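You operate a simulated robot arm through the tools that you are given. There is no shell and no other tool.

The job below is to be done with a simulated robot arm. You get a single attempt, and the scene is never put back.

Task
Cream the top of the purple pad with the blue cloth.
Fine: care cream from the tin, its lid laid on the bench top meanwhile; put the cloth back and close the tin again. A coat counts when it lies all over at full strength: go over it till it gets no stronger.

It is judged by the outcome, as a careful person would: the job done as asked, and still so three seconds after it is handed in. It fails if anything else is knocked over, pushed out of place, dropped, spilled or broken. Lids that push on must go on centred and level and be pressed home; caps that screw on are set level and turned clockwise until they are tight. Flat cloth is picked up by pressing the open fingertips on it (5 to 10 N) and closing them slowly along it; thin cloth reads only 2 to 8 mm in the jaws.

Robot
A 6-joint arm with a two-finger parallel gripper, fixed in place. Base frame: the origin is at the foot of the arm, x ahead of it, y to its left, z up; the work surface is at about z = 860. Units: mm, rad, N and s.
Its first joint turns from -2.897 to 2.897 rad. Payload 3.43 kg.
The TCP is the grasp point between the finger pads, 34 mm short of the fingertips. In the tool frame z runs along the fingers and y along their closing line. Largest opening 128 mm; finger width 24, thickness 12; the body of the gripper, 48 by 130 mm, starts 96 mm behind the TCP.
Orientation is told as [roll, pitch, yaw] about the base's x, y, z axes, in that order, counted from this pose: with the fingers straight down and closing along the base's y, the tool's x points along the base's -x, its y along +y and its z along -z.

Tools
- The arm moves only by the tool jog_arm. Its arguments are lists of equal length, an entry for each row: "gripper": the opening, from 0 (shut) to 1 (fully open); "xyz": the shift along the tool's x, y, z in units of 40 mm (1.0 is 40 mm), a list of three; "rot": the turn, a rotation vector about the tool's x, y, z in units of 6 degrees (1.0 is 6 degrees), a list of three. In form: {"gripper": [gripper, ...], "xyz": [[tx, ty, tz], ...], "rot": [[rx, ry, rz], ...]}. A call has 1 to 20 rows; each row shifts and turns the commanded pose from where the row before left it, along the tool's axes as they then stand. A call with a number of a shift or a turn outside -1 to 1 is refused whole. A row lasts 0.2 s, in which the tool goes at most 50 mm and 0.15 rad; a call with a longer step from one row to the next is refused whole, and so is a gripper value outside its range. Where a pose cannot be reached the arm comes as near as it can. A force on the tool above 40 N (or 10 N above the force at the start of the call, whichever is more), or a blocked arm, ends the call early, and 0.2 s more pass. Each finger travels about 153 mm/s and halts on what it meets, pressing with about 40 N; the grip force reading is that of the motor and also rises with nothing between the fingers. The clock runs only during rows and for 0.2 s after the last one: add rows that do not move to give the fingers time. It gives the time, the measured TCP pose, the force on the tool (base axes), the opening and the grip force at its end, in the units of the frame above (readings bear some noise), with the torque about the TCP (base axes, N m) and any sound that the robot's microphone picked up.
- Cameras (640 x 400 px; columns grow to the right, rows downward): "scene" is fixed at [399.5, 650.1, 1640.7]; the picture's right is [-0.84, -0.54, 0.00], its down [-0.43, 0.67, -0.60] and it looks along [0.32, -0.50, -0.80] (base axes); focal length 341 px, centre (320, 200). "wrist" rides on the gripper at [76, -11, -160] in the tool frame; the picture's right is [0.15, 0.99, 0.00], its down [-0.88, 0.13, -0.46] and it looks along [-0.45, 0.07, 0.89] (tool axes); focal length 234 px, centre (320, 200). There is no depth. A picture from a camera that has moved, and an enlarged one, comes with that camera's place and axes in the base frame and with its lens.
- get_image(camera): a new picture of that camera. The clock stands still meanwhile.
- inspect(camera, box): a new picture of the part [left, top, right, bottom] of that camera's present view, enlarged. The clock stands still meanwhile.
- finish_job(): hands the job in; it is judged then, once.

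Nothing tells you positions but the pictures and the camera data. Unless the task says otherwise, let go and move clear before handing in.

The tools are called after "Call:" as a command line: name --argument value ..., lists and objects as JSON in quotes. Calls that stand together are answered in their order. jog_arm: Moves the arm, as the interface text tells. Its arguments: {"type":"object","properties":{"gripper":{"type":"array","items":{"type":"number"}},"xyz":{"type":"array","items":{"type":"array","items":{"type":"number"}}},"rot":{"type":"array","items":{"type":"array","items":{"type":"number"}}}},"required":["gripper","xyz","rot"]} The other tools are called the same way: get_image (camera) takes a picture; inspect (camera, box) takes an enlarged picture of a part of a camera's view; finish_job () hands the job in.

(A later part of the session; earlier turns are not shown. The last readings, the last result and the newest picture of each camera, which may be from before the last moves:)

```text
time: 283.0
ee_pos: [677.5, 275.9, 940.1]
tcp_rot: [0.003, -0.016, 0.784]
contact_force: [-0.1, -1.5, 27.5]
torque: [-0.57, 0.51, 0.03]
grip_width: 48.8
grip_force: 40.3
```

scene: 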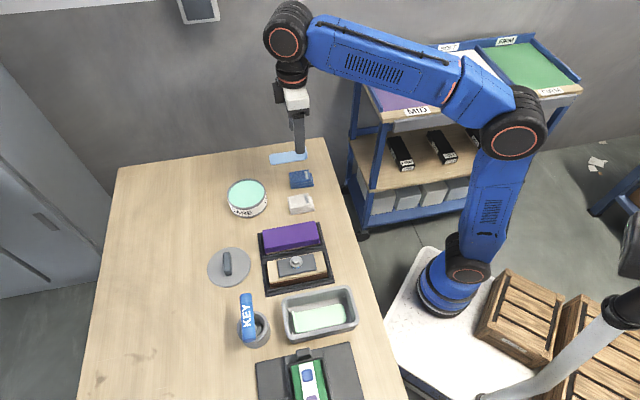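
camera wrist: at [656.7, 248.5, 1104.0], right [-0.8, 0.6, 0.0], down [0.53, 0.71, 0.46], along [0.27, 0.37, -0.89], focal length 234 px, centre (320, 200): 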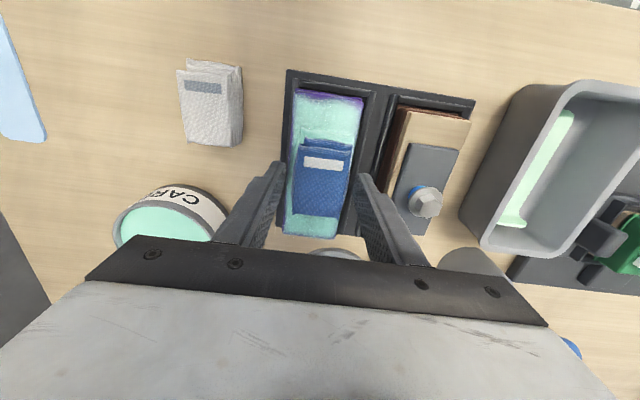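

Call:
jog_arm --gripper '[0.2, 0.2, 0.2, 0.2, 0.2, 0.2, 0.2, 0.2, 0.2, 0.2, 0.2, 0.2, 0.2, 0.2, 0.2, 0.2, 0.2, 0.2]' --xyz '[[0, 0, -0.008], [0.12, 0, -0.001], [0.12, 0, -0.001], [0.12, 0, -0.001], [0.12, 0, -0.001], [0.12, 0, -0.001], [-0.12, 0, 0.001], [-0.12, 0, 0.001], [-0.12, 0, 0.001], [-0.12, 0, 0.001], [-0.12, -0.12, 0.001], [0.12, 0, -0.001], [0.12, 0, -0.001], [0.12, 0, -0.001], [0.12, 0, -0.001], [0.12, 0, -0.001], [0, 0, 0], [0, 0, 0]]' --rot '[[0, 0, 0], [0, 0, 0], [0, 0, 0], [0, 0, 0], [0, 0, 0], [0, 0, 0], [0, 0, 0], [0, 0, 0], [0, 0, 0], [0, 0, 0], [0, 0, 0], [0, 0, 0], [0, 0, 0], [0, 0, 0], [0, 0, 0], [0, 0, 0], [0, 0, 0], [0, 0, 0]]'

Call:
jog_arm --gripper '[0.2, 0.2, 0.2, 0.2, 0.2, 0.2, 0.2, 0.2, 0.2, 0.2, 0.2, 0.2, 0.2]' --xyz '[[-0.12, 0.12, 0.001], [-0.12, 0.12, 0.001], [-0.12, 0, 0.001], [-0.12, 0, 0.001], [0, 0, 0], [0.12, 0, -0.001], [0.12, 0, -0.001], [0.12, 0, -0.001], [0.12, 0, -0.001], [0, 0, -0.2], [0, 0, -0.8], [0, 0, -0.6], [0, 0, 0]]' --rot '[[0, 0, 0], [0, 0, 0], [0, 0, 0], [0, 0, 0], [0, 0, 0], [0, 0, 0], [0, 0, 0], [0, 0, 0], [0, 0, 0], [0, 0, 0], [0, 0, 0], [0, 0, 0], [0, 0, 0]]'

Call:
jog_arm --gripper '[0.2, 0.2, 0.2, 0.2, 0.2]' --xyz '[[-0.9, 0, 0], [-0.9, 0, 0], [-0.9, 0, 0], [0, 0, 0], [0, 0, 0]]' --rot '[[0, 0, 0], [0, 0, 0], [0, 0, 0], [0, 0, 0], [0, 0, 0]]'

Call:
inspect --camera "wrist" --box '[290, 0, 410, 150]'

Call:
inspect --camera "wrist" --box '[318, 25, 378, 75]'

```text
time: 286.0
ee_pos: [673.6, 264.6, 938.4]
tcp_rot: [-0.002, -0.018, 0.783]
contact_force: [0.4, 2.5, 10.8]
torque: [0.0, 0.07, -0.02]
grip_width: 48.8
grip_force: 40.3
stopped in row 14: the force on the tool passed its limit at 42 N (the readings are from after the stop); the commanded pose is now the measured one
```

```text
time: 288.8
ee_pos: [665.5, 271.5, 1003.2]
tcp_rot: [0.0, -0.017, 0.784]
contact_force: [0.3, -0.1, -1.0]
torque: [-0.03, -0.02, 0.04]
grip_width: 48.9
grip_force: 40.3
```

```text
time: 290.0
ee_pos: [741.7, 345.7, 1005.7]
tcp_rot: [0.001, -0.019, 0.785]
contact_force: [-0.9, -0.3, 0.3]
torque: [-0.01, -0.04, -0.01]
grip_width: 48.9
grip_force: 40.0
```

```text
2.67 times, centred on (350, 75) of wrist
camera zoom: at [694.7, 282.5, 1164.8], right [-0.8, 0.6, 0.0], down [0.53, 0.71, 0.47], along [0.28, 0.38, -0.88], focal length 624 px, centre (240, 533)
```

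zoom: 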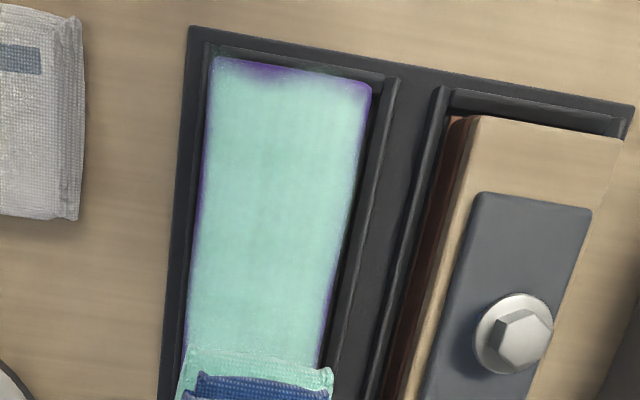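

```text
8.00 times, centred on (348, 50) of wrist
camera zoom: at [694.7, 282.5, 1164.8], right [-0.8, 0.6, 0.0], down [0.53, 0.71, 0.47], along [0.28, 0.38, -0.88], focal length 1873 px, centre (96, 1400)
```

zoom: 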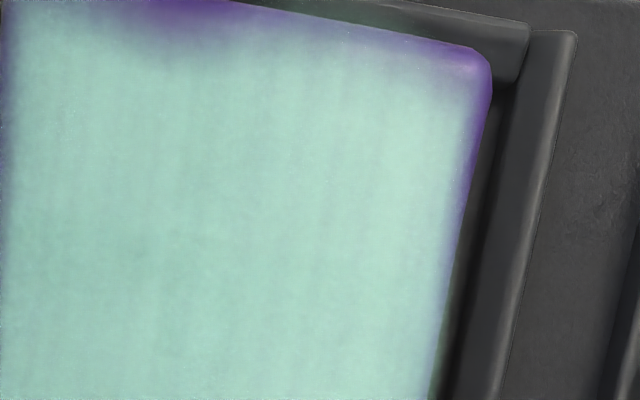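

Call:
inspect --camera "wrist" --box '[318, 10, 378, 60]'

Call:
inspect --camera "scene" --box '[255, 205, 335, 265]'

```text
8.00 times, centred on (348, 35) of wrist
camera zoom: at [694.7, 282.5, 1164.8], right [-0.8, 0.6, 0.0], down [0.53, 0.71, 0.47], along [0.28, 0.38, -0.88], focal length 1873 px, centre (96, 1520)
```

zoom: 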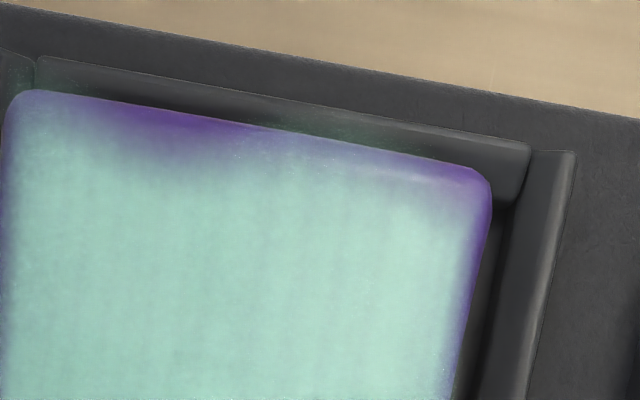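

```text
6.67 times, centred on (295, 235) of scene
camera zoom: at [399.5, 650.1, 1640.7], right [-0.84, -0.54, 0.0], down [-0.43, 0.67, -0.6], along [0.32, -0.5, -0.8], focal length 2274 px, centre (487, -33)
```

zoom: 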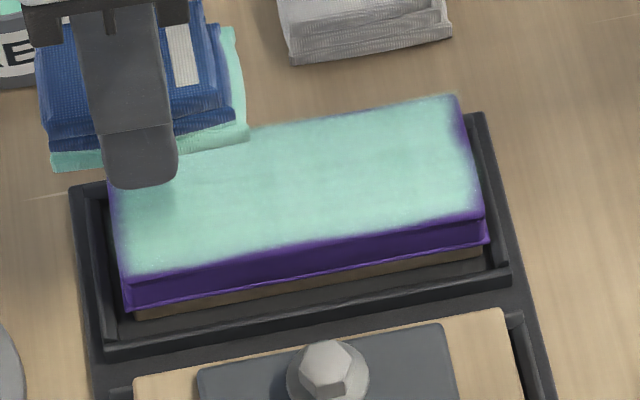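

Checking one more idea: cream seems to transfer at the cloth's side edges. I'll run flush strokes over the near end with the cloth's right-hand edge exactly in line with the weak spot.

Call:
jog_arm --gripper '[0.2, 0.2, 0.2, 0.2, 0.2, 0.2, 0.2, 0.2, 0.2, 0.2]' --xyz '[[0.9, 0.2, 0], [0.9, 0.2, 0], [0.3, 0, 0.5], [0, 0, 0.6], [0, 0, 0.35], [0, 0, 0.1], [0, 0, 0.04], [0, 0, 0.03], [0, 0, 0], [0, 0, 0]]' --rot '[[0, 0, 0], [0, 0, 0], [0, 0, 0], [0, 0, 0], [0, 0, 0], [0, 0, 0], [0, 0, 0], [0, 0, 0], [0, 0, 0], [0, 0, 0]]'

Call:
jog_arm --gripper '[0.2, 0.2, 0.2, 0.2]' --xyz '[[0, 0, 0.02], [0, 0, 0.01], [0, 0, 0], [0, 0, 0]]' --rot '[[0, 0, 0], [0, 0, 0], [0, 0, 0], [0, 0, 0]]'

```text
time: 292.2
ee_pos: [672.5, 299.1, 938.9]
tcp_rot: [0.0, -0.019, 0.783]
contact_force: [0.8, -1.6, 8.9]
torque: [-0.33, 0.21, 0.07]
grip_width: 48.7
grip_force: 39.4
```

```text
time: 293.2
ee_pos: [671.0, 299.0, 939.8]
tcp_rot: [0.001, -0.018, 0.783]
contact_force: [2.8, -1.1, 31.3]
torque: [-0.49, 0.11, 0.02]
grip_width: 48.9
grip_force: 40.5
```

Call:
jog_arm --gripper '[0.2, 0.2, 0.2, 0.2, 0.2, 0.2, 0.2, 0.2, 0.2, 0.2, 0.2, 0.2, 0.2, 0.2, 0.2, 0.2, 0.2]' --xyz '[[0, 0, -0.012], [0.15, 0, -0.002], [0.15, 0, -0.002], [0.15, 0, -0.002], [0.15, 0, -0.002], [0.15, 0, -0.002], [0.15, 0, -0.002], [0.1, 0, -0.002], [-0.1, 0, 0.002], [-0.15, 0, 0.002], [-0.15, 0, 0.002], [-0.15, 0, 0.002], [-0.15, 0, 0.002], [-0.15, 0, 0.002], [-0.15, 0, 0.002], [0, 0, 0], [0, 0, 0]]' --rot '[[0, 0, 0], [0, 0, 0], [0, 0, 0], [0, 0, 0], [0, 0, 0], [0, 0, 0], [0, 0, 0], [0, 0, 0], [0, 0, 0], [0, 0, 0], [0, 0, 0], [0, 0, 0], [0, 0, 0], [0, 0, 0], [0, 0, 0], [0, 0, 0], [0, 0, 0]]'

Call:
jog_arm --gripper '[0.2, 0.2, 0.2, 0.2, 0.2, 0.2, 0.2, 0.2, 0.2, 0.2, 0.2, 0.2, 0.2, 0.2, 0.2, 0.2, 0.2]' --xyz '[[0, 0.05, 0], [0.15, 0, -0.002], [0.15, 0, -0.002], [0.15, 0, -0.002], [0.15, 0, -0.002], [0.15, 0, -0.002], [0.15, 0, -0.002], [0.1, 0, -0.002], [-0.1, -0.1, 0.002], [-0.15, 0, 0.002], [-0.15, 0, 0.002], [-0.15, 0, 0.002], [-0.15, 0, 0.002], [-0.15, 0, 0.002], [-0.15, 0, 0.002], [0, 0, 0], [0, 0, 0]]' --rot '[[0, 0, 0], [0, 0, 0], [0, 0, 0], [0, 0, 0], [0, 0, 0], [0, 0, 0], [0, 0, 0], [0, 0, 0], [0, 0, 0], [0, 0, 0], [0, 0, 0], [0, 0, 0], [0, 0, 0], [0, 0, 0], [0, 0, 0], [0, 0, 0], [0, 0, 0]]'

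Call:
jog_arm --gripper '[0.2, 0.2, 0.2, 0.2, 0.2, 0.2, 0.2]' --xyz '[[0, 0, -0.2], [0, 0, -0.8], [0, 0, -0.6], [-0.9, -0.2, 0], [-0.9, -0.2, 0], [0, 0, 0], [0, 0, 0]]' --rot '[[0, 0, 0], [0, 0, 0], [0, 0, 0], [0, 0, 0], [0, 0, 0], [0, 0, 0], [0, 0, 0]]'

Call:
inspect --camera "wrist" --box '[290, 0, 410, 120]'

```text
time: 294.4
ee_pos: [656.3, 283.3, 938.4]
tcp_rot: [0.0, -0.02, 0.784]
contact_force: [0.9, 2.2, 9.4]
torque: [0.01, 0.05, 0.01]
grip_width: 48.7
grip_force: 40.6
stopped in row 6: the force on the tool passed its limit at 43 N (the readings are from after the stop); the commanded pose is now the measured one
```

```text
time: 298.0
ee_pos: [656.5, 283.3, 938.0]
tcp_rot: [-0.001, -0.019, 0.784]
contact_force: [-2.6, -1.3, 10.7]
torque: [-0.19, 0.11, -0.04]
grip_width: 48.9
grip_force: 39.7
```

```text
time: 299.6
ee_pos: [719.2, 321.6, 1003.0]
tcp_rot: [0.001, -0.017, 0.783]
contact_force: [0.6, 1.1, -1.2]
torque: [-0.04, 0.0, -0.01]
grip_width: 49.1
grip_force: 40.5
```

```text
3.33 times, centred on (350, 60) of wrist
camera zoom: at [671.3, 257.2, 1161.8], right [-0.8, 0.6, 0.0], down [0.53, 0.71, 0.47], along [0.28, 0.38, -0.88], focal length 781 px, centre (220, 667)
```

zoom: 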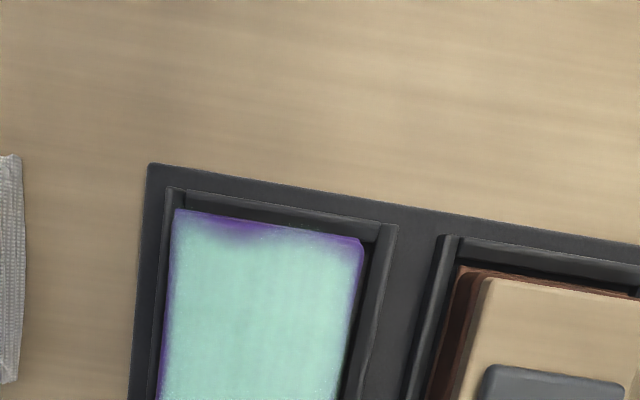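

Call:
inspect --camera "wrist" --box '[315, 50, 375, 100]'

Call:
inspect --camera "scene" --box '[260, 205, 330, 260]'

```text
8.00 times, centred on (345, 75) of wrist
camera zoom: at [671.3, 257.2, 1161.8], right [-0.8, 0.6, 0.0], down [0.53, 0.71, 0.47], along [0.28, 0.38, -0.88], focal length 1873 px, centre (120, 1200)
```

zoom: 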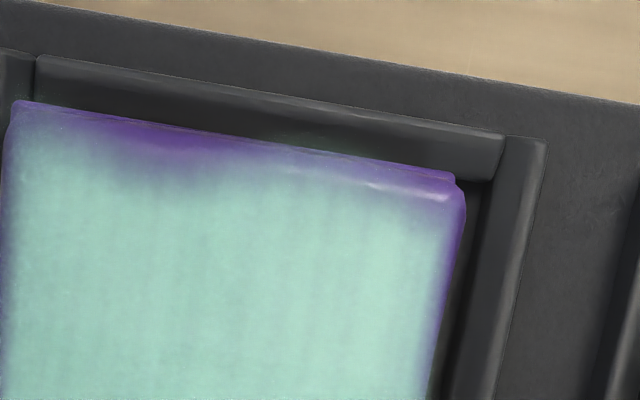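

```text
7.27 times, centred on (295, 232) of scene
camera zoom: at [399.5, 650.1, 1640.7], right [-0.84, -0.54, 0.0], down [-0.43, 0.67, -0.6], along [0.32, -0.5, -0.8], focal length 2480 px, centre (502, -36)
```

zoom: 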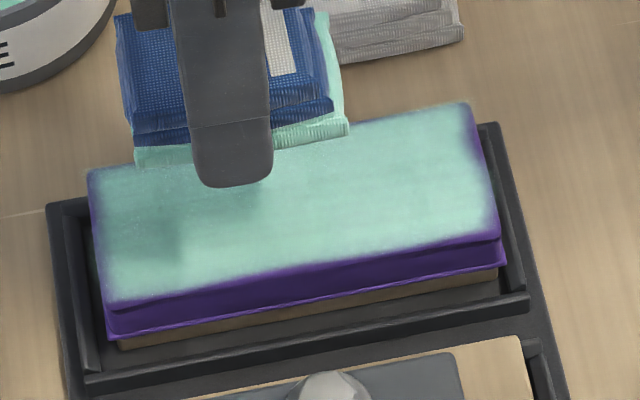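

The top is mint right up to the rounded bevel and no longer gets stronger, so the coat is done. Now I'll carry the cloth back to its place at about (800, 137).

Call:
jog_arm --gripper '[0.2, 0.2, 0.2, 0.2, 0.2, 0.2, 0.2, 0.2]' --xyz '[[0, 0, -0.2], [0.306, -0.782, 0], [0.306, -0.782, 0], [0.306, -0.782, 0], [0.306, -0.782, 0], [0.306, -0.782, 0], [0.306, -0.782, 0], [0, 0, 0]]' --rot '[[0, 0, 0], [0, 0, 0], [0, 0, 0], [0, 0, 0], [0, 0, 0], [0, 0, 0], [0, 0, 0], [0, 0, 0]]'

Call:
inspect --camera "scene" --box '[250, 130, 340, 220]'

Call:
inspect --camera "scene" --box '[255, 210, 335, 270]'

Call:
get_image --camera "wrist"

```text
time: 301.4
ee_pos: [798.4, 135.2, 1010.3]
tcp_rot: [0.001, -0.015, 0.783]
contact_force: [-0.2, 0.1, -0.6]
torque: [0.02, 0.0, 0.01]
grip_width: 49.0
grip_force: 39.3
```

```text
4.44 times, centred on (295, 175) of scene
camera zoom: at [399.5, 650.1, 1640.7], right [-0.84, -0.54, 0.0], down [-0.43, 0.67, -0.6], along [0.32, -0.5, -0.8], focal length 1516 px, centre (431, 311)
```

zoom: 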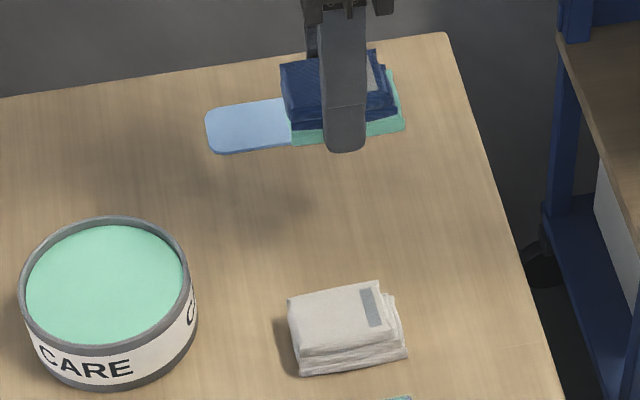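

```text
6.67 times, centred on (295, 240) of scene
camera zoom: at [399.5, 650.1, 1640.7], right [-0.84, -0.54, 0.0], down [-0.43, 0.67, -0.6], along [0.32, -0.5, -0.8], focal length 2274 px, centre (487, -67)
```

zoom: 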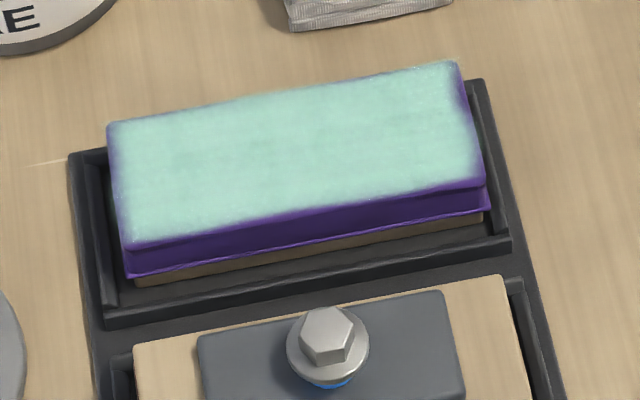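

```text
taken
camera wrist: at [750.9, 71.0, 1169.4], right [-0.8, 0.6, 0.0], down [0.53, 0.71, 0.47], along [0.28, 0.38, -0.88], focal length 234 px, centre (320, 200)
```

wrist: 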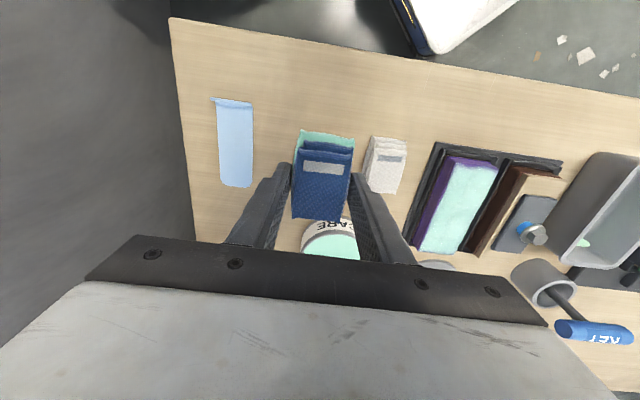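

Call:
jog_arm --gripper '[0.2, 0.2, 0.2, 0.2, 0.2, 0.2, 0.2]' --xyz '[[-0.05, 0, 0.4], [0, 0, 0.8], [0, 0, 0.8], [0, 0, 0.4], [0, 0, 0.1], [0, 0, 0], [0, 0, 0]]' --rot '[[0, 0, 0], [0, 0, 0], [0, 0, 0], [0, 0, 0], [0, 0, 0], [0, 0, 0], [0, 0, 0]]'

Call:
inspect --camera "scene" --box '[265, 150, 335, 220]'

```text
time: 303.0
ee_pos: [802.1, 137.8, 908.3]
tcp_rot: [0.0, -0.019, 0.783]
contact_force: [0.2, 0.3, -0.8]
torque: [0.01, 0.0, 0.0]
grip_width: 48.9
grip_force: 39.9
```

```text
5.71 times, centred on (300, 185) of scene
camera zoom: at [399.5, 650.1, 1640.7], right [-0.84, -0.54, 0.0], down [-0.43, 0.67, -0.6], along [0.32, -0.5, -0.8], focal length 1949 px, centre (434, 286)
```

zoom: 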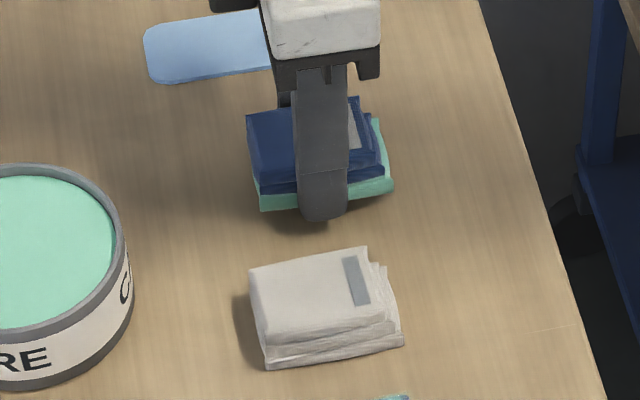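

Call:
jog_arm --gripper '[0.2, 0.2, 0.2, 0.2, 0.2, 0.2]' --xyz '[[0.05, 0, 0.08], [0, 0, 0.05], [0, 0, 0.04], [0, 0, 0.03], [0, 0, 0], [0, 0, 0]]' --rot '[[0, 0, 0], [0, 0, 0], [0, 0, 0], [0, 0, 0], [0, 0, 0], [0, 0, 0]]'

```text
time: 304.4
ee_pos: [800.5, 136.3, 901.9]
tcp_rot: [0.0, -0.02, 0.783]
contact_force: [1.4, -0.2, 1.0]
torque: [0.05, 0.01, 0.03]
grip_width: 48.6
grip_force: 39.7
```

Call:
jog_arm --gripper '[0.2, 0.2, 0.2, 0.2]' --xyz '[[0, 0, 0.02], [0, 0, 0.02], [0, 0, 0], [0, 0, 0]]' --rot '[[0, 0, 0], [0, 0, 0], [0, 0, 0], [0, 0, 0]]'

```text
time: 305.4
ee_pos: [799.8, 137.8, 900.8]
tcp_rot: [0.0, -0.018, 0.783]
contact_force: [0.5, 0.8, -0.5]
torque: [-0.01, -0.04, -0.02]
grip_width: 48.9
grip_force: 40.1
```

Call:
jog_arm --gripper '[0.2, 0.2, 0.2, 0.2]' --xyz '[[0, 0, 0.02], [0, 0, 0.02], [0, 0, 0], [0, 0, 0]]' --rot '[[0, 0, 0], [0, 0, 0], [0, 0, 0], [0, 0, 0]]'

```text
time: 306.4
ee_pos: [802.4, 137.0, 898.6]
tcp_rot: [0.0, -0.017, 0.782]
contact_force: [0.0, -0.2, 0.1]
torque: [-0.01, 0.0, 0.0]
grip_width: 48.8
grip_force: 39.6
```

Call:
jog_arm --gripper '[0.2, 0.2, 0.2, 0.2]' --xyz '[[0, 0, 0.02], [0, 0, 0.02], [0, 0, 0], [0, 0, 0]]' --rot '[[0, 0, 0], [0, 0, 0], [0, 0, 0], [0, 0, 0]]'

```text
time: 307.4
ee_pos: [800.4, 138.0, 897.5]
tcp_rot: [-0.001, -0.018, 0.783]
contact_force: [0.3, -0.3, -0.4]
torque: [-0.02, -0.03, -0.05]
grip_width: 48.9
grip_force: 39.6
```

Call:
jog_arm --gripper '[0.2, 0.2, 0.2, 0.2]' --xyz '[[0, 0, 0.02], [0, 0, 0.01], [0, 0, 0], [0, 0, 0]]' --rot '[[0, 0, 0], [0, 0, 0], [0, 0, 0], [0, 0, 0]]'

Call:
inspect --camera "scene" --box '[275, 150, 335, 210]'

```text
time: 308.4
ee_pos: [800.1, 136.6, 897.7]
tcp_rot: [0.001, -0.018, 0.786]
contact_force: [0.3, 0.8, 2.7]
torque: [-0.07, 0.07, -0.04]
grip_width: 48.9
grip_force: 40.1
```

```text
6.67 times, centred on (305, 180) of scene
camera zoom: at [399.5, 650.1, 1640.7], right [-0.84, -0.54, 0.0], down [-0.43, 0.67, -0.6], along [0.32, -0.5, -0.8], focal length 2274 px, centre (420, 333)
```

zoom: 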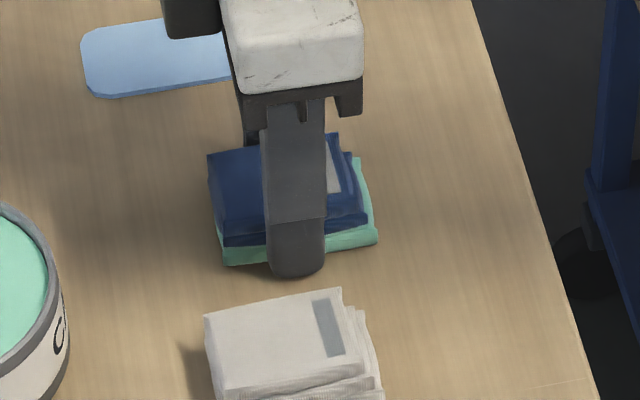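

The cloth is back on its spot within about 2 mm and touching the bench. Releasing.

Call:
jog_arm --gripper '[0.2, 0.3, 0.42, 0.46, 0.48, 0.48]' --xyz '[[0, 0, 0.005], [0, 0, 0], [0, 0, 0], [0, 0, 0], [0, 0, 0], [0, 0, 0]]' --rot '[[0, 0, 0], [0, 0, 0], [0, 0, 0], [0, 0, 0], [0, 0, 0], [0, 0, 0]]'

Call:
jog_arm --gripper '[0.48, 0.48, 0.48, 0.48, 0.48, 0.48, 0.48]' --xyz '[[0, 0, -0.2], [0, 0, -0.5], [0, 0, -0.9], [0, 0, -0.9], [0, 0, -0.9], [0, 0, 0], [0, 0, 0]]' --rot '[[0, 0, 0], [0, 0, 0], [0, 0, 0], [0, 0, 0], [0, 0, 0], [0, 0.165, 0], [0, 0, 0]]'

Call:
inspect --camera "scene" --box '[275, 150, 335, 210]'

Call:
get_image --camera "wrist"

```text
time: 309.8
ee_pos: [799.8, 137.6, 896.8]
tcp_rot: [0.0, -0.019, 0.783]
contact_force: [-0.9, -1.2, 0.5]
torque: [-0.01, 0.0, 0.01]
grip_width: 61.5
grip_force: 0.1
```

```text
time: 311.4
ee_pos: [797.0, 135.5, 1032.0]
tcp_rot: [-0.001, -0.003, 0.784]
contact_force: [-0.4, -0.7, 0.4]
torque: [-0.04, -0.01, -0.01]
grip_width: 61.2
grip_force: 0.1
```

```text
6.67 times, centred on (305, 180) of scene
camera zoom: at [399.5, 650.1, 1640.7], right [-0.84, -0.54, 0.0], down [-0.43, 0.67, -0.6], along [0.32, -0.5, -0.8], focal length 2274 px, centre (420, 333)
```

zoom: 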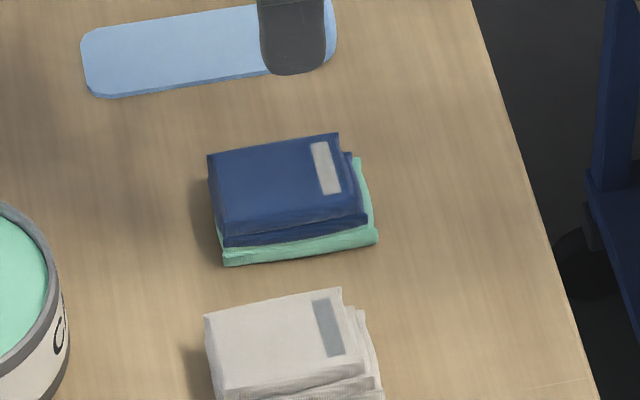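

```text
taken
camera wrist: at [751.4, 74.2, 1191.3], right [-0.8, 0.6, 0.0], down [0.53, 0.71, 0.46], along [0.27, 0.37, -0.89], focal length 234 px, centre (320, 200)
```

wrist: 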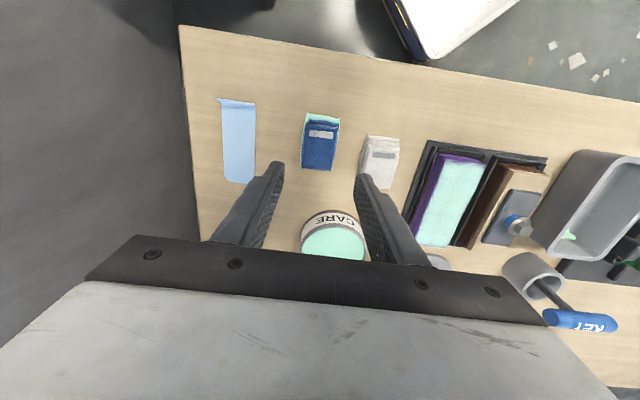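

The cloth is back in place. Next I'll go above the lid and turn the tool back to the handle's orientation.

Call:
jog_arm --gripper '[0.45, 0.45, 0.45, 0.45, 0.45, 0.45, 0.45, 0.45, 0.45, 0.45]' --xyz '[[0, 0, -0.6], [-0.703, 0.7325, 0], [-0.703, 0.7325, 0], [-0.703, 0.7325, 0], [-0.703, 0.7325, 0], [-0.703, 0.7325, 0], [-0.703, 0.7325, 0], [-0.703, 0.7325, 0], [-0.703, 0.7325, 0], [0, 0, 0]]' --rot '[[-0.01, 0.029, 0], [0, 0, 0], [0, 0, 0], [0, 0, 0], [0, 0, 0], [0, 0, 0], [0, 0, 0], [0, 0, 0], [0, 0, 0], [0, 0, 0]]'

Call:
jog_arm --gripper '[0.45, 0.45, 0.45, 0.45, 0.45, 0.45, 0.45, 0.45, 0.45, 0.45, 0.45, 0.45, 0.45, 0.45, 0.45, 0.45]' --xyz '[[0, 0, 0], [0, 0, 0], [0, 0, 0], [0, 0, 0], [0, 0, 0], [0, 0, 0], [0, 0, 0], [0, 0, 0], [0, 0, 0], [0, 0, 0], [0, 0, 0], [0, 0, 0], [0, 0, 0], [0, 0, 0], [0, 0, 0], [0, 0, 0]]' --rot '[[0, 0, 1], [0, 0, 1], [0, 0, 1], [0, 0, 1], [0, 0, 1], [0, 0, 1], [0, 0, 1], [0, 0, 1], [0, 0, 1], [0, 0, 1], [0, 0, 1], [0, 0, 1], [0, 0, 1], [0, 0, 1], [0, 0, 1], [0, 0, 0]]'

Call:
get_image --camera "wrist"

Call:
inspect --camera "wrist" --box '[260, 80, 380, 190]'

```text
time: 313.6
ee_pos: [791.1, 464.0, 1056.0]
tcp_rot: [0.001, 0.001, 0.781]
contact_force: [0.9, 0.0, 0.5]
torque: [0.0, 0.0, -0.01]
grip_width: 57.6
grip_force: 0.0
```

```text
time: 317.0
ee_pos: [791.4, 460.9, 1055.8]
tcp_rot: [-0.002, 0.002, -0.789]
contact_force: [0.4, -0.7, -0.6]
torque: [0.02, -0.01, 0.0]
grip_width: 57.6
grip_force: 0.2
```

```text
taken
camera wrist: at [730.6, 506.7, 1215.9], right [0.6, 0.8, 0.0], down [0.71, -0.53, 0.45], along [0.36, -0.27, -0.89], focal length 234 px, centre (320, 200)
```

wrist: 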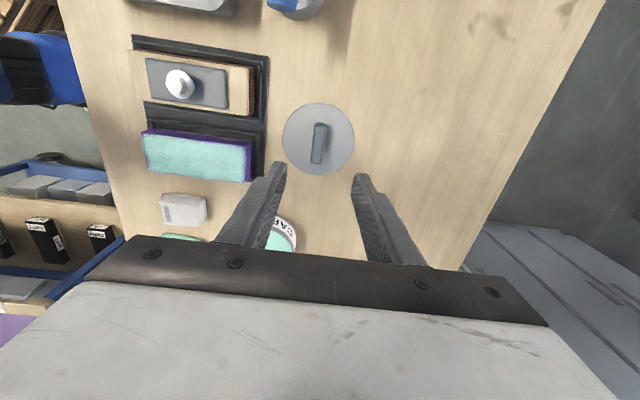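

```text
3.64 times, centred on (320, 135) of wrist
camera zoom: at [730.6, 506.7, 1215.9], right [0.6, 0.8, 0.0], down [0.71, -0.53, 0.45], along [0.36, -0.27, -0.89], focal length 852 px, centre (320, 436)
```

zoom: 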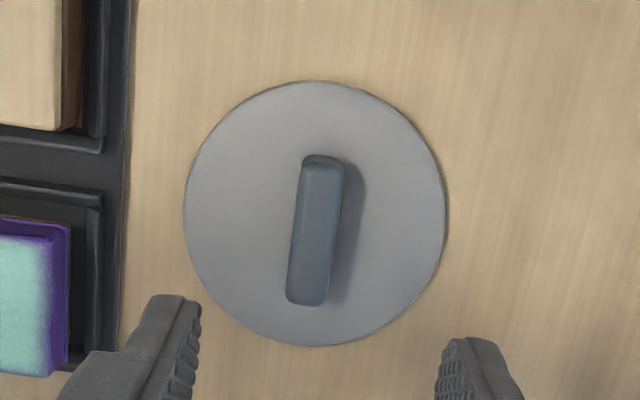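

The handle is centred to within 2 mm. Descending to grip it at the same height as before.

Call:
jog_arm --gripper '[0.45, 0.45, 0.45, 0.45, 0.45, 0.45]' --xyz '[[0, -0.042, 0], [0, 0, 0.9], [0, 0, 0.9], [0, 0, 0.9], [0, 0, 0.7], [0, 0, 0]]' --rot '[[0, 0, -0.03], [0, 0, 0], [0, 0, 0], [0, 0, 0], [0, 0, 0], [0, 0, 0]]'

Call:
get_image --camera "wrist"

Call:
inspect --camera "scene" --box '[190, 210, 270, 300]'

```text
time: 318.4
ee_pos: [790.7, 459.2, 919.8]
tcp_rot: [-0.003, 0.003, -0.784]
contact_force: [-1.3, 0.1, -0.4]
torque: [0.01, 0.0, 0.02]
grip_width: 57.5
grip_force: 0.0
```

```text
taken
camera wrist: at [729.8, 505.5, 1079.1], right [0.59, 0.8, 0.0], down [0.72, -0.53, 0.45], along [0.36, -0.27, -0.89], focal length 234 px, centre (320, 200)
```

wrist: 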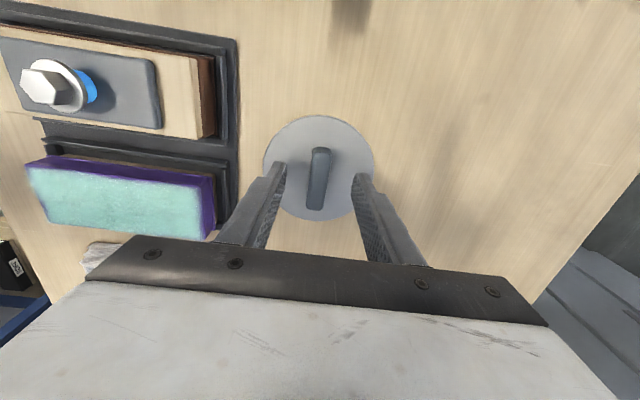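

```text
4.44 times, centred on (230, 255) of scene
camera zoom: at [399.5, 650.1, 1640.7], right [-0.84, -0.54, 0.0], down [-0.43, 0.67, -0.6], along [0.32, -0.5, -0.8], focal length 1516 px, centre (720, -44)
```

zoom: 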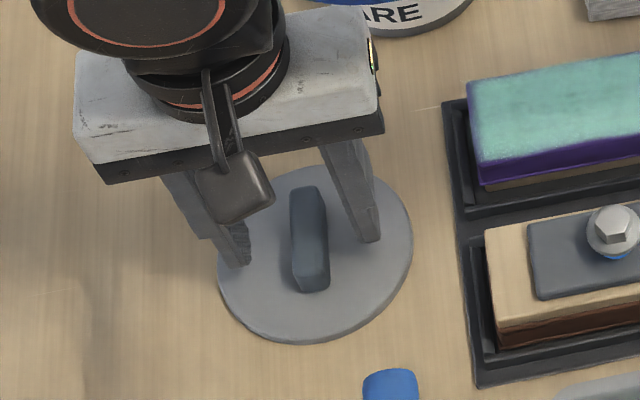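

Call:
jog_arm --gripper '[0.45, 0.45, 0.45, 0.45, 0.45, 0.45]' --xyz '[[0, 0, 0], [0, 0, 0.12], [0, 0, 0.1], [0, 0, 0.04], [0, 0, 0], [0, 0, 0]]' --rot '[[-0.025, -0.025, 0], [0, 0, 0], [0, 0, 0], [0, 0, 0], [0, 0, 0], [0, 0, 0]]'

```text
time: 319.8
ee_pos: [791.5, 459.8, 909.2]
tcp_rot: [0.0, -0.002, -0.782]
contact_force: [0.6, 0.2, 0.1]
torque: [0.0, -0.01, -0.04]
grip_width: 57.5
grip_force: 0.1
```

Now close on the handle slowly.

Call:
jog_arm --gripper '[0.3, 0.2, 0.15, 0.12, 0.1, 0.05, 0.05]' --xyz '[[0, 0, 0.02], [0, 0, 0], [0, 0, 0], [0, 0, 0], [0, 0, 0], [0, 0, 0], [0, 0, 0]]' --rot '[[0, 0, 0], [0, 0, 0], [0, 0, 0], [0, 0, 0], [0, 0, 0], [0, 0, 0], [0, 0, 0]]'

Call:
jog_arm --gripper '[0.05, 0.05, 0.05, 0.05, 0.05, 0.05]' --xyz '[[0, 0, -0.1], [0, 0, -0.5], [0, 0, -0.9], [0, 0, -0.9], [0, 0, -0.6], [0, 0, 0]]' --rot '[[0, 0, 0], [0, 0, 0], [0, 0, 0], [0, 0, 0], [0, 0, 0], [0, 0, 0]]'

Call:
get_image --camera "wrist"

Call:
inspect --camera "scene" --box '[190, 160, 290, 290]'

```text
time: 321.4
ee_pos: [791.2, 460.8, 907.8]
tcp_rot: [0.0, -0.003, -0.783]
contact_force: [0.2, 0.0, -0.6]
torque: [0.0, -0.02, -0.02]
grip_width: 16.0
grip_force: 40.2
```

```text
time: 322.8
ee_pos: [791.6, 456.6, 1028.5]
tcp_rot: [0.001, -0.002, -0.783]
contact_force: [0.3, 0.7, -0.5]
torque: [-0.01, 0.01, -0.01]
grip_width: 16.0
grip_force: 40.4
```

```text
taken
camera wrist: at [729.7, 502.2, 1188.3], right [0.6, 0.8, 0.0], down [0.71, -0.53, 0.46], along [0.37, -0.27, -0.89], focal length 234 px, centre (320, 200)
```

wrist: 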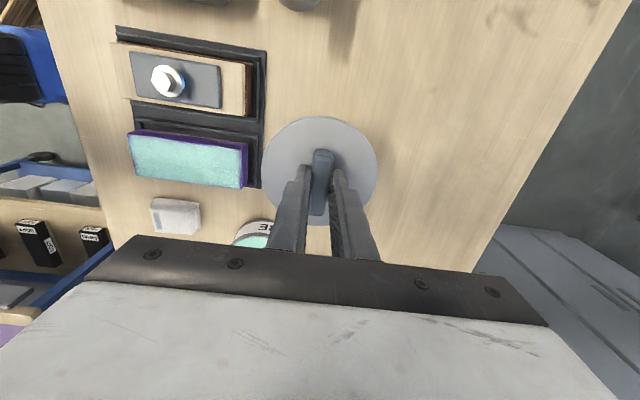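

```text
3.08 times, centred on (240, 225) of scene
camera zoom: at [399.5, 650.1, 1640.7], right [-0.84, -0.54, 0.0], down [-0.43, 0.67, -0.6], along [0.32, -0.5, -0.8], focal length 1049 px, centre (566, 123)
```

zoom: 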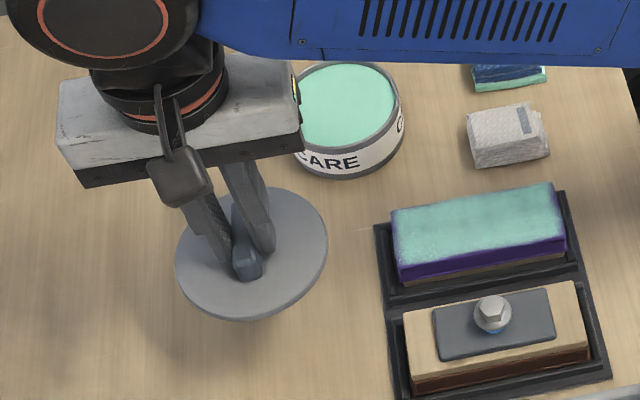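

The lid is held and sits relative to the tool just as when first lifted. To centre it precisely, I'll move to where the wrist camera can see both the lid and the open tin.

Call:
jog_arm --gripper '[0.05, 0.05, 0.05, 0.05, 0.05, 0.05, 0.05, 0.05]' --xyz '[[-0.844, -0.246, 0], [-0.844, -0.246, 0], [-0.844, -0.246, 0], [-0.844, -0.246, 0], [-0.844, -0.246, 0], [-0.844, -0.246, 0], [-0.844, -0.246, 0], [0, 0, 0]]' --rot '[[0, 0, 0], [0, 0, 0], [0, 0, 0], [0, 0, 0], [0, 0, 0], [0, 0, 0], [0, 0, 0], [0, 0, 0]]'

Call:
get_image --camera "wrist"

Call:
inspect --camera "wrist" --box '[240, 50, 400, 230]'

Call:
inspect --camera "scene" --box '[200, 130, 300, 230]'

```text
time: 324.6
ee_pos: [912.2, 241.8, 1028.7]
tcp_rot: [-0.001, -0.002, -0.784]
contact_force: [0.4, -0.7, -1.4]
torque: [-0.02, 0.0, -0.02]
grip_width: 16.4
grip_force: 39.6
```

```text
taken
camera wrist: at [850.2, 287.3, 1188.5], right [0.59, 0.8, 0.0], down [0.71, -0.53, 0.46], along [0.37, -0.27, -0.89], focal length 234 px, centre (320, 200)
```

wrist: 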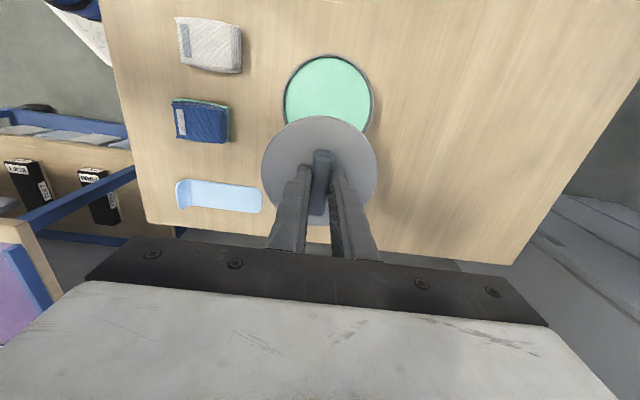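

```text
2.22 times, centred on (320, 140) of wrist
camera zoom: at [850.2, 287.3, 1188.5], right [0.59, 0.8, 0.0], down [0.71, -0.53, 0.46], along [0.37, -0.27, -0.89], focal length 520 px, centre (320, 333)
```

zoom: 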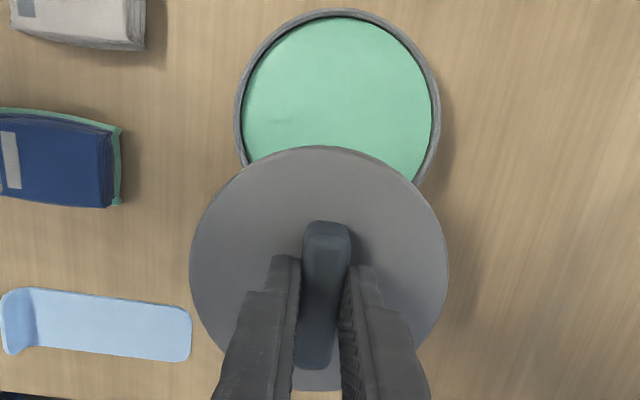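

```text
4.00 times, centred on (250, 180) of scene
camera zoom: at [399.5, 650.1, 1640.7], right [-0.84, -0.54, 0.0], down [-0.43, 0.67, -0.6], along [0.32, -0.5, -0.8], focal length 1364 px, centre (600, 280)
```

zoom: 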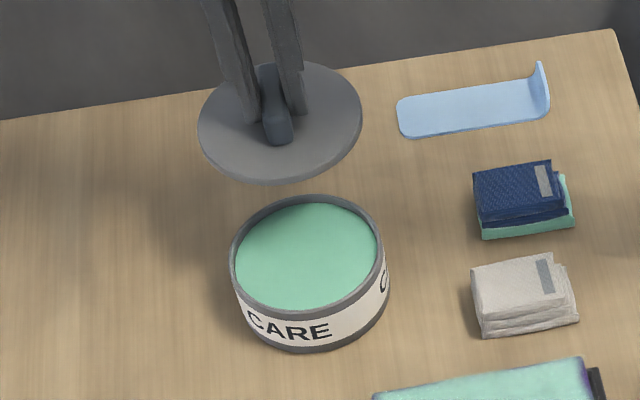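

Both are clearly visible. The tin centre is 52.4 mm along and 1.6 mm across from the lid centre, so I'll shift by exactly that and then descend to just above the rim.

Call:
jog_arm --gripper '[0.05, 0.05, 0.05, 0.05, 0.05, 0.05]' --xyz '[[0.655, 0.02, 0], [0.655, 0.02, 0], [0, 0, 0.6], [0, 0, 0.6], [0, 0, 0.2], [0, 0, 0]]' --rot '[[0, 0, 0], [0, 0, 0], [0, 0, 0], [0, 0, 0], [0, 0, 0], [0, 0, 0]]'

Call:
inspect --camera "scene" --box '[210, 145, 290, 225]'

Call:
inspect --camera "wrist" --box '[240, 90, 400, 240]'

```text
time: 326.0
ee_pos: [873.5, 280.5, 972.7]
tcp_rot: [0.001, -0.002, -0.783]
contact_force: [-0.9, -0.1, -0.6]
torque: [0.0, -0.03, -0.01]
grip_width: 15.9
grip_force: 39.6
```

```text
5.00 times, centred on (250, 185) of scene
camera zoom: at [399.5, 650.1, 1640.7], right [-0.84, -0.54, 0.0], down [-0.43, 0.67, -0.6], along [0.32, -0.5, -0.8], focal length 1705 px, centre (670, 275)
```

zoom: 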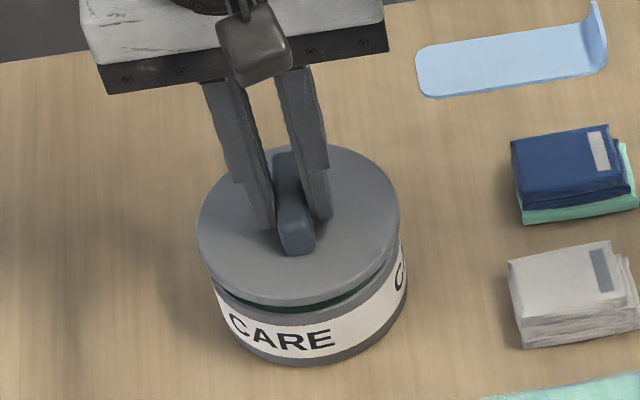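

```text
2.67 times, centred on (320, 165) of wrist
camera zoom: at [810.9, 326.0, 1132.4], right [0.59, 0.8, 0.0], down [0.71, -0.53, 0.46], along [0.37, -0.27, -0.89], focal length 624 px, centre (320, 293)
```

zoom: 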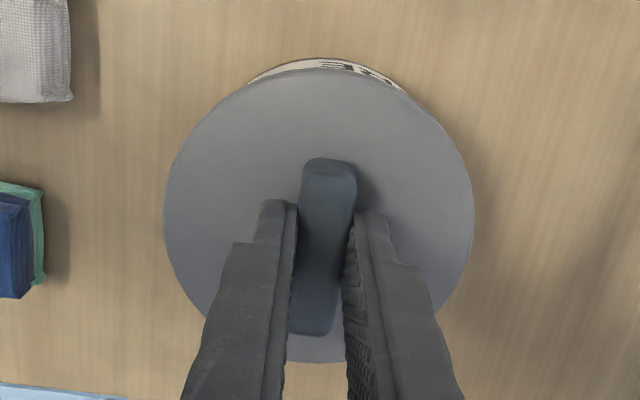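

Call:
jog_arm --gripper '[0.05]' --xyz '[[0, 0, 0]]' --rot '[[0, 0, 0]]'

Call:
jog_arm --gripper '[0.05]' --xyz '[[0, 0, 0]]' --rot '[[0, 0, 0]]'

Call:
jog_arm --gripper '[0.05]' --xyz '[[0, 0, 0]]' --rot '[[0, 0, 0]]'

Call:
jog_arm --gripper '[0.05]' --xyz '[[0, 0, 0]]' --rot '[[0, 0, 0]]'

```text
time: 326.4
ee_pos: [871.9, 280.5, 972.6]
tcp_rot: [0.0, -0.002, -0.783]
contact_force: [-0.7, -0.7, -0.3]
torque: [0.02, 0.01, 0.01]
grip_width: 15.9
grip_force: 39.9
```

```text
time: 326.8
ee_pos: [872.9, 279.6, 972.1]
tcp_rot: [0.0, -0.001, -0.783]
contact_force: [0.3, 0.0, -0.9]
torque: [0.0, -0.01, 0.02]
grip_width: 15.7
grip_force: 39.8
```

```text
time: 327.2
ee_pos: [874.5, 281.0, 972.1]
tcp_rot: [0.001, -0.002, -0.783]
contact_force: [-0.1, 0.4, -0.4]
torque: [0.0, 0.0, -0.01]
grip_width: 15.9
grip_force: 39.7
```

```text
time: 327.6
ee_pos: [874.2, 279.8, 972.2]
tcp_rot: [-0.001, -0.002, -0.782]
contact_force: [0.2, -1.0, -0.3]
torque: [-0.02, 0.02, -0.01]
grip_width: 15.8
grip_force: 40.0
```

Call:
jog_arm --gripper '[0.05, 0.05, 0.05]' --xyz '[[-0.045, 0.03, 0], [0, 0, 0.07], [0, 0, 0]]' --rot '[[0, 0, 0], [0, 0, 0], [0, 0, 0]]'

Call:
inspect --camera "scene" --box '[210, 145, 290, 225]'

Call:
inspect --camera "scene" --box '[225, 175, 280, 225]'

```text
time: 328.4
ee_pos: [874.3, 281.4, 969.7]
tcp_rot: [-0.001, -0.002, -0.783]
contact_force: [-1.9, 0.0, -0.7]
torque: [0.03, 0.0, -0.02]
grip_width: 15.5
grip_force: 40.1
```

```text
5.00 times, centred on (250, 185) of scene
camera zoom: at [399.5, 650.1, 1640.7], right [-0.84, -0.54, 0.0], down [-0.43, 0.67, -0.6], along [0.32, -0.5, -0.8], focal length 1705 px, centre (670, 275)
```

zoom: 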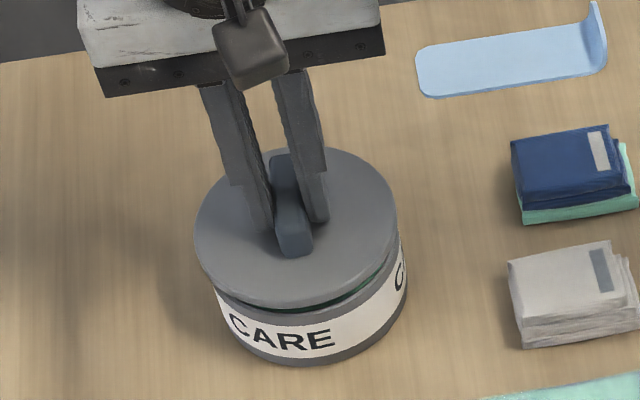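

```text
8.00 times, centred on (252, 200) of scene
camera zoom: at [399.5, 650.1, 1640.7], right [-0.84, -0.54, 0.0], down [-0.43, 0.67, -0.6], along [0.32, -0.5, -0.8], focal length 2728 px, centre (860, 200)
```

zoom: 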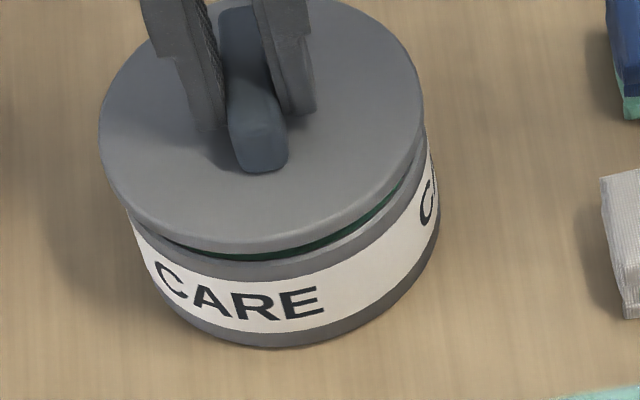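

Call:
jog_arm --gripper '[0.05]' --xyz '[[0, 0, 0]]' --rot '[[0, 0, 0]]'

Call:
jog_arm --gripper '[0.05]' --xyz '[[0, 0, 0]]' --rot '[[0, 0, 0]]'

Call:
jog_arm --gripper '[0.05]' --xyz '[[0, 0, 0]]' --rot '[[0, 0, 0]]'

Call:
jog_arm --gripper '[0.05]' --xyz '[[0, 0, 0]]' --rot '[[0, 0, 0]]'

Call:
inspect --camera "wrist" --box '[260, 95, 380, 175]'

```text
time: 328.8
ee_pos: [873.9, 281.0, 968.8]
tcp_rot: [0.0, -0.001, -0.785]
contact_force: [0.1, -0.5, -0.8]
torque: [-0.01, -0.03, -0.02]
grip_width: 15.8
grip_force: 40.9
```

```text
time: 329.2
ee_pos: [874.6, 281.5, 968.9]
tcp_rot: [0.0, -0.001, -0.783]
contact_force: [0.2, -0.6, -0.4]
torque: [-0.02, -0.04, 0.03]
grip_width: 15.9
grip_force: 40.0
```

```text
time: 329.6
ee_pos: [874.4, 280.9, 969.2]
tcp_rot: [0.0, -0.002, -0.783]
contact_force: [-0.9, -0.1, -0.7]
torque: [0.02, -0.02, -0.04]
grip_width: 15.8
grip_force: 39.8
```

```text
time: 330.0
ee_pos: [874.4, 280.2, 968.8]
tcp_rot: [0.0, -0.001, -0.784]
contact_force: [0.2, -0.3, -0.5]
torque: [0.01, -0.01, -0.01]
grip_width: 16.0
grip_force: 39.7
```

```text
5.00 times, centred on (320, 135) of wrist
camera zoom: at [813.0, 326.4, 1129.5], right [0.59, 0.8, 0.0], down [0.71, -0.53, 0.46], along [0.37, -0.27, -0.89], focal length 1171 px, centre (320, 525)
```

zoom: 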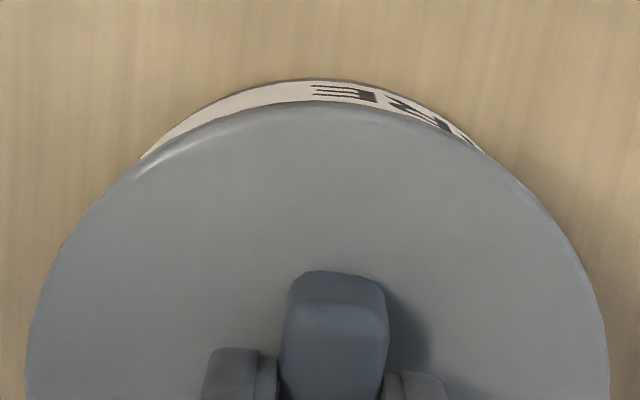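

Alignment looks centred in both views. I'll lower gently and watch force and torque.

Call:
jog_arm --gripper '[0.05, 0.05, 0.05, 0.05, 0.05, 0.05]' --xyz '[[0, 0, 0.06], [0, 0, 0.06], [0, 0, 0.05], [0, 0, 0.04], [0, 0, 0], [0, 0, 0]]' --rot '[[0, 0, 0], [0, 0, 0], [0, 0, 0], [0, 0, 0], [0, 0, 0], [0, 0, 0]]'

Call:
inspect --camera "scene" --box '[225, 165, 280, 215]'

```text
time: 331.4
ee_pos: [877.0, 281.4, 962.7]
tcp_rot: [0.001, -0.003, -0.784]
contact_force: [-0.5, 0.3, -0.9]
torque: [0.0, -0.01, -0.03]
grip_width: 16.0
grip_force: 39.5
```

```text
8.00 times, centred on (252, 190) of scene
camera zoom: at [399.5, 650.1, 1640.7], right [-0.84, -0.54, 0.0], down [-0.43, 0.67, -0.6], along [0.32, -0.5, -0.8], focal length 2728 px, centre (860, 280)
```

zoom: 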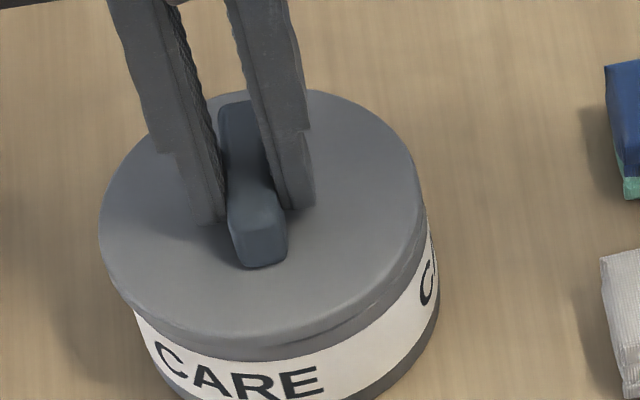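

Call:
jog_arm --gripper '[0.05, 0.05, 0.05]' --xyz '[[-0.025, -0.035, 0], [0, 0, 0], [0, 0, 0]]' --rot '[[0, 0, 0], [0, 0, 0], [0, 0, 0]]'

Call:
jog_arm --gripper '[0.05]' --xyz '[[0, 0, 0]]' --rot '[[0, 0, 0]]'

Call:
inspect --camera "scene" --box '[210, 165, 290, 225]'

Call:
inspect --camera "wrist" --box '[250, 90, 390, 230]'

```text
time: 332.2
ee_pos: [874.7, 280.0, 961.3]
tcp_rot: [-0.002, -0.003, -0.784]
contact_force: [-0.3, 0.5, -1.5]
torque: [0.03, 0.0, 0.02]
grip_width: 15.6
grip_force: 40.2
```

```text
time: 332.6
ee_pos: [875.7, 280.8, 961.7]
tcp_rot: [-0.001, -0.002, -0.783]
contact_force: [0.0, -0.2, 0.2]
torque: [0.02, 0.01, 0.0]
grip_width: 15.7
grip_force: 39.2
```

```text
6.67 times, centred on (250, 195) of scene
camera zoom: at [399.5, 650.1, 1640.7], right [-0.84, -0.54, 0.0], down [-0.43, 0.67, -0.6], along [0.32, -0.5, -0.8], focal length 2274 px, centre (787, 233)
```

zoom: 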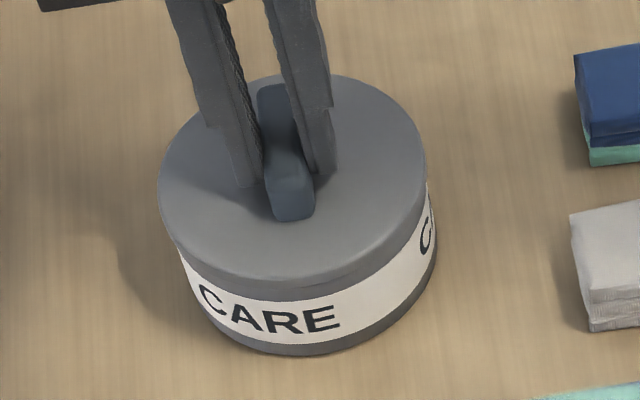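

```text
2.86 times, centred on (320, 160) of wrist
camera zoom: at [813.3, 325.6, 1121.2], right [0.59, 0.8, 0.0], down [0.71, -0.53, 0.46], along [0.37, -0.27, -0.89], focal length 669 px, centre (320, 314)
```

zoom: 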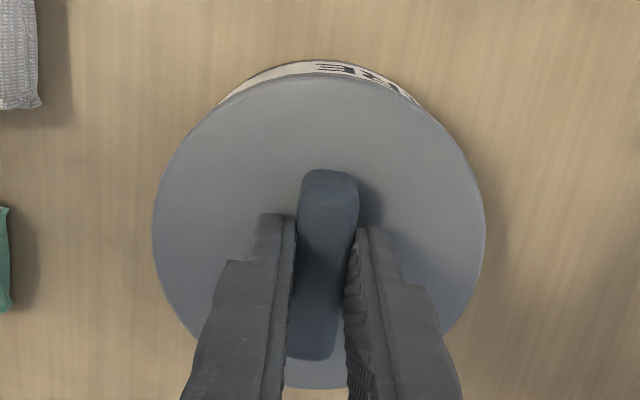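

Both views now agree to within about 1 mm. Continuing down in sub-millimetre steps.

Call:
jog_arm --gripper '[0.05, 0.05, 0.05, 0.05, 0.05, 0.05]' --xyz '[[-0.01, 0, 0.02], [0, 0, 0.02], [0, 0, 0.02], [0, 0, 0.02], [0, 0, 0], [0, 0, 0]]' --rot '[[0, 0, 0], [0, 0, 0], [0, 0, 0], [0, 0, 0], [0, 0, 0], [0, 0, 0]]'

```text
time: 334.0
ee_pos: [874.7, 281.2, 957.3]
tcp_rot: [-0.001, -0.001, -0.783]
contact_force: [-0.3, -0.4, -0.6]
torque: [0.05, -0.01, -0.01]
grip_width: 15.7
grip_force: 40.1
```

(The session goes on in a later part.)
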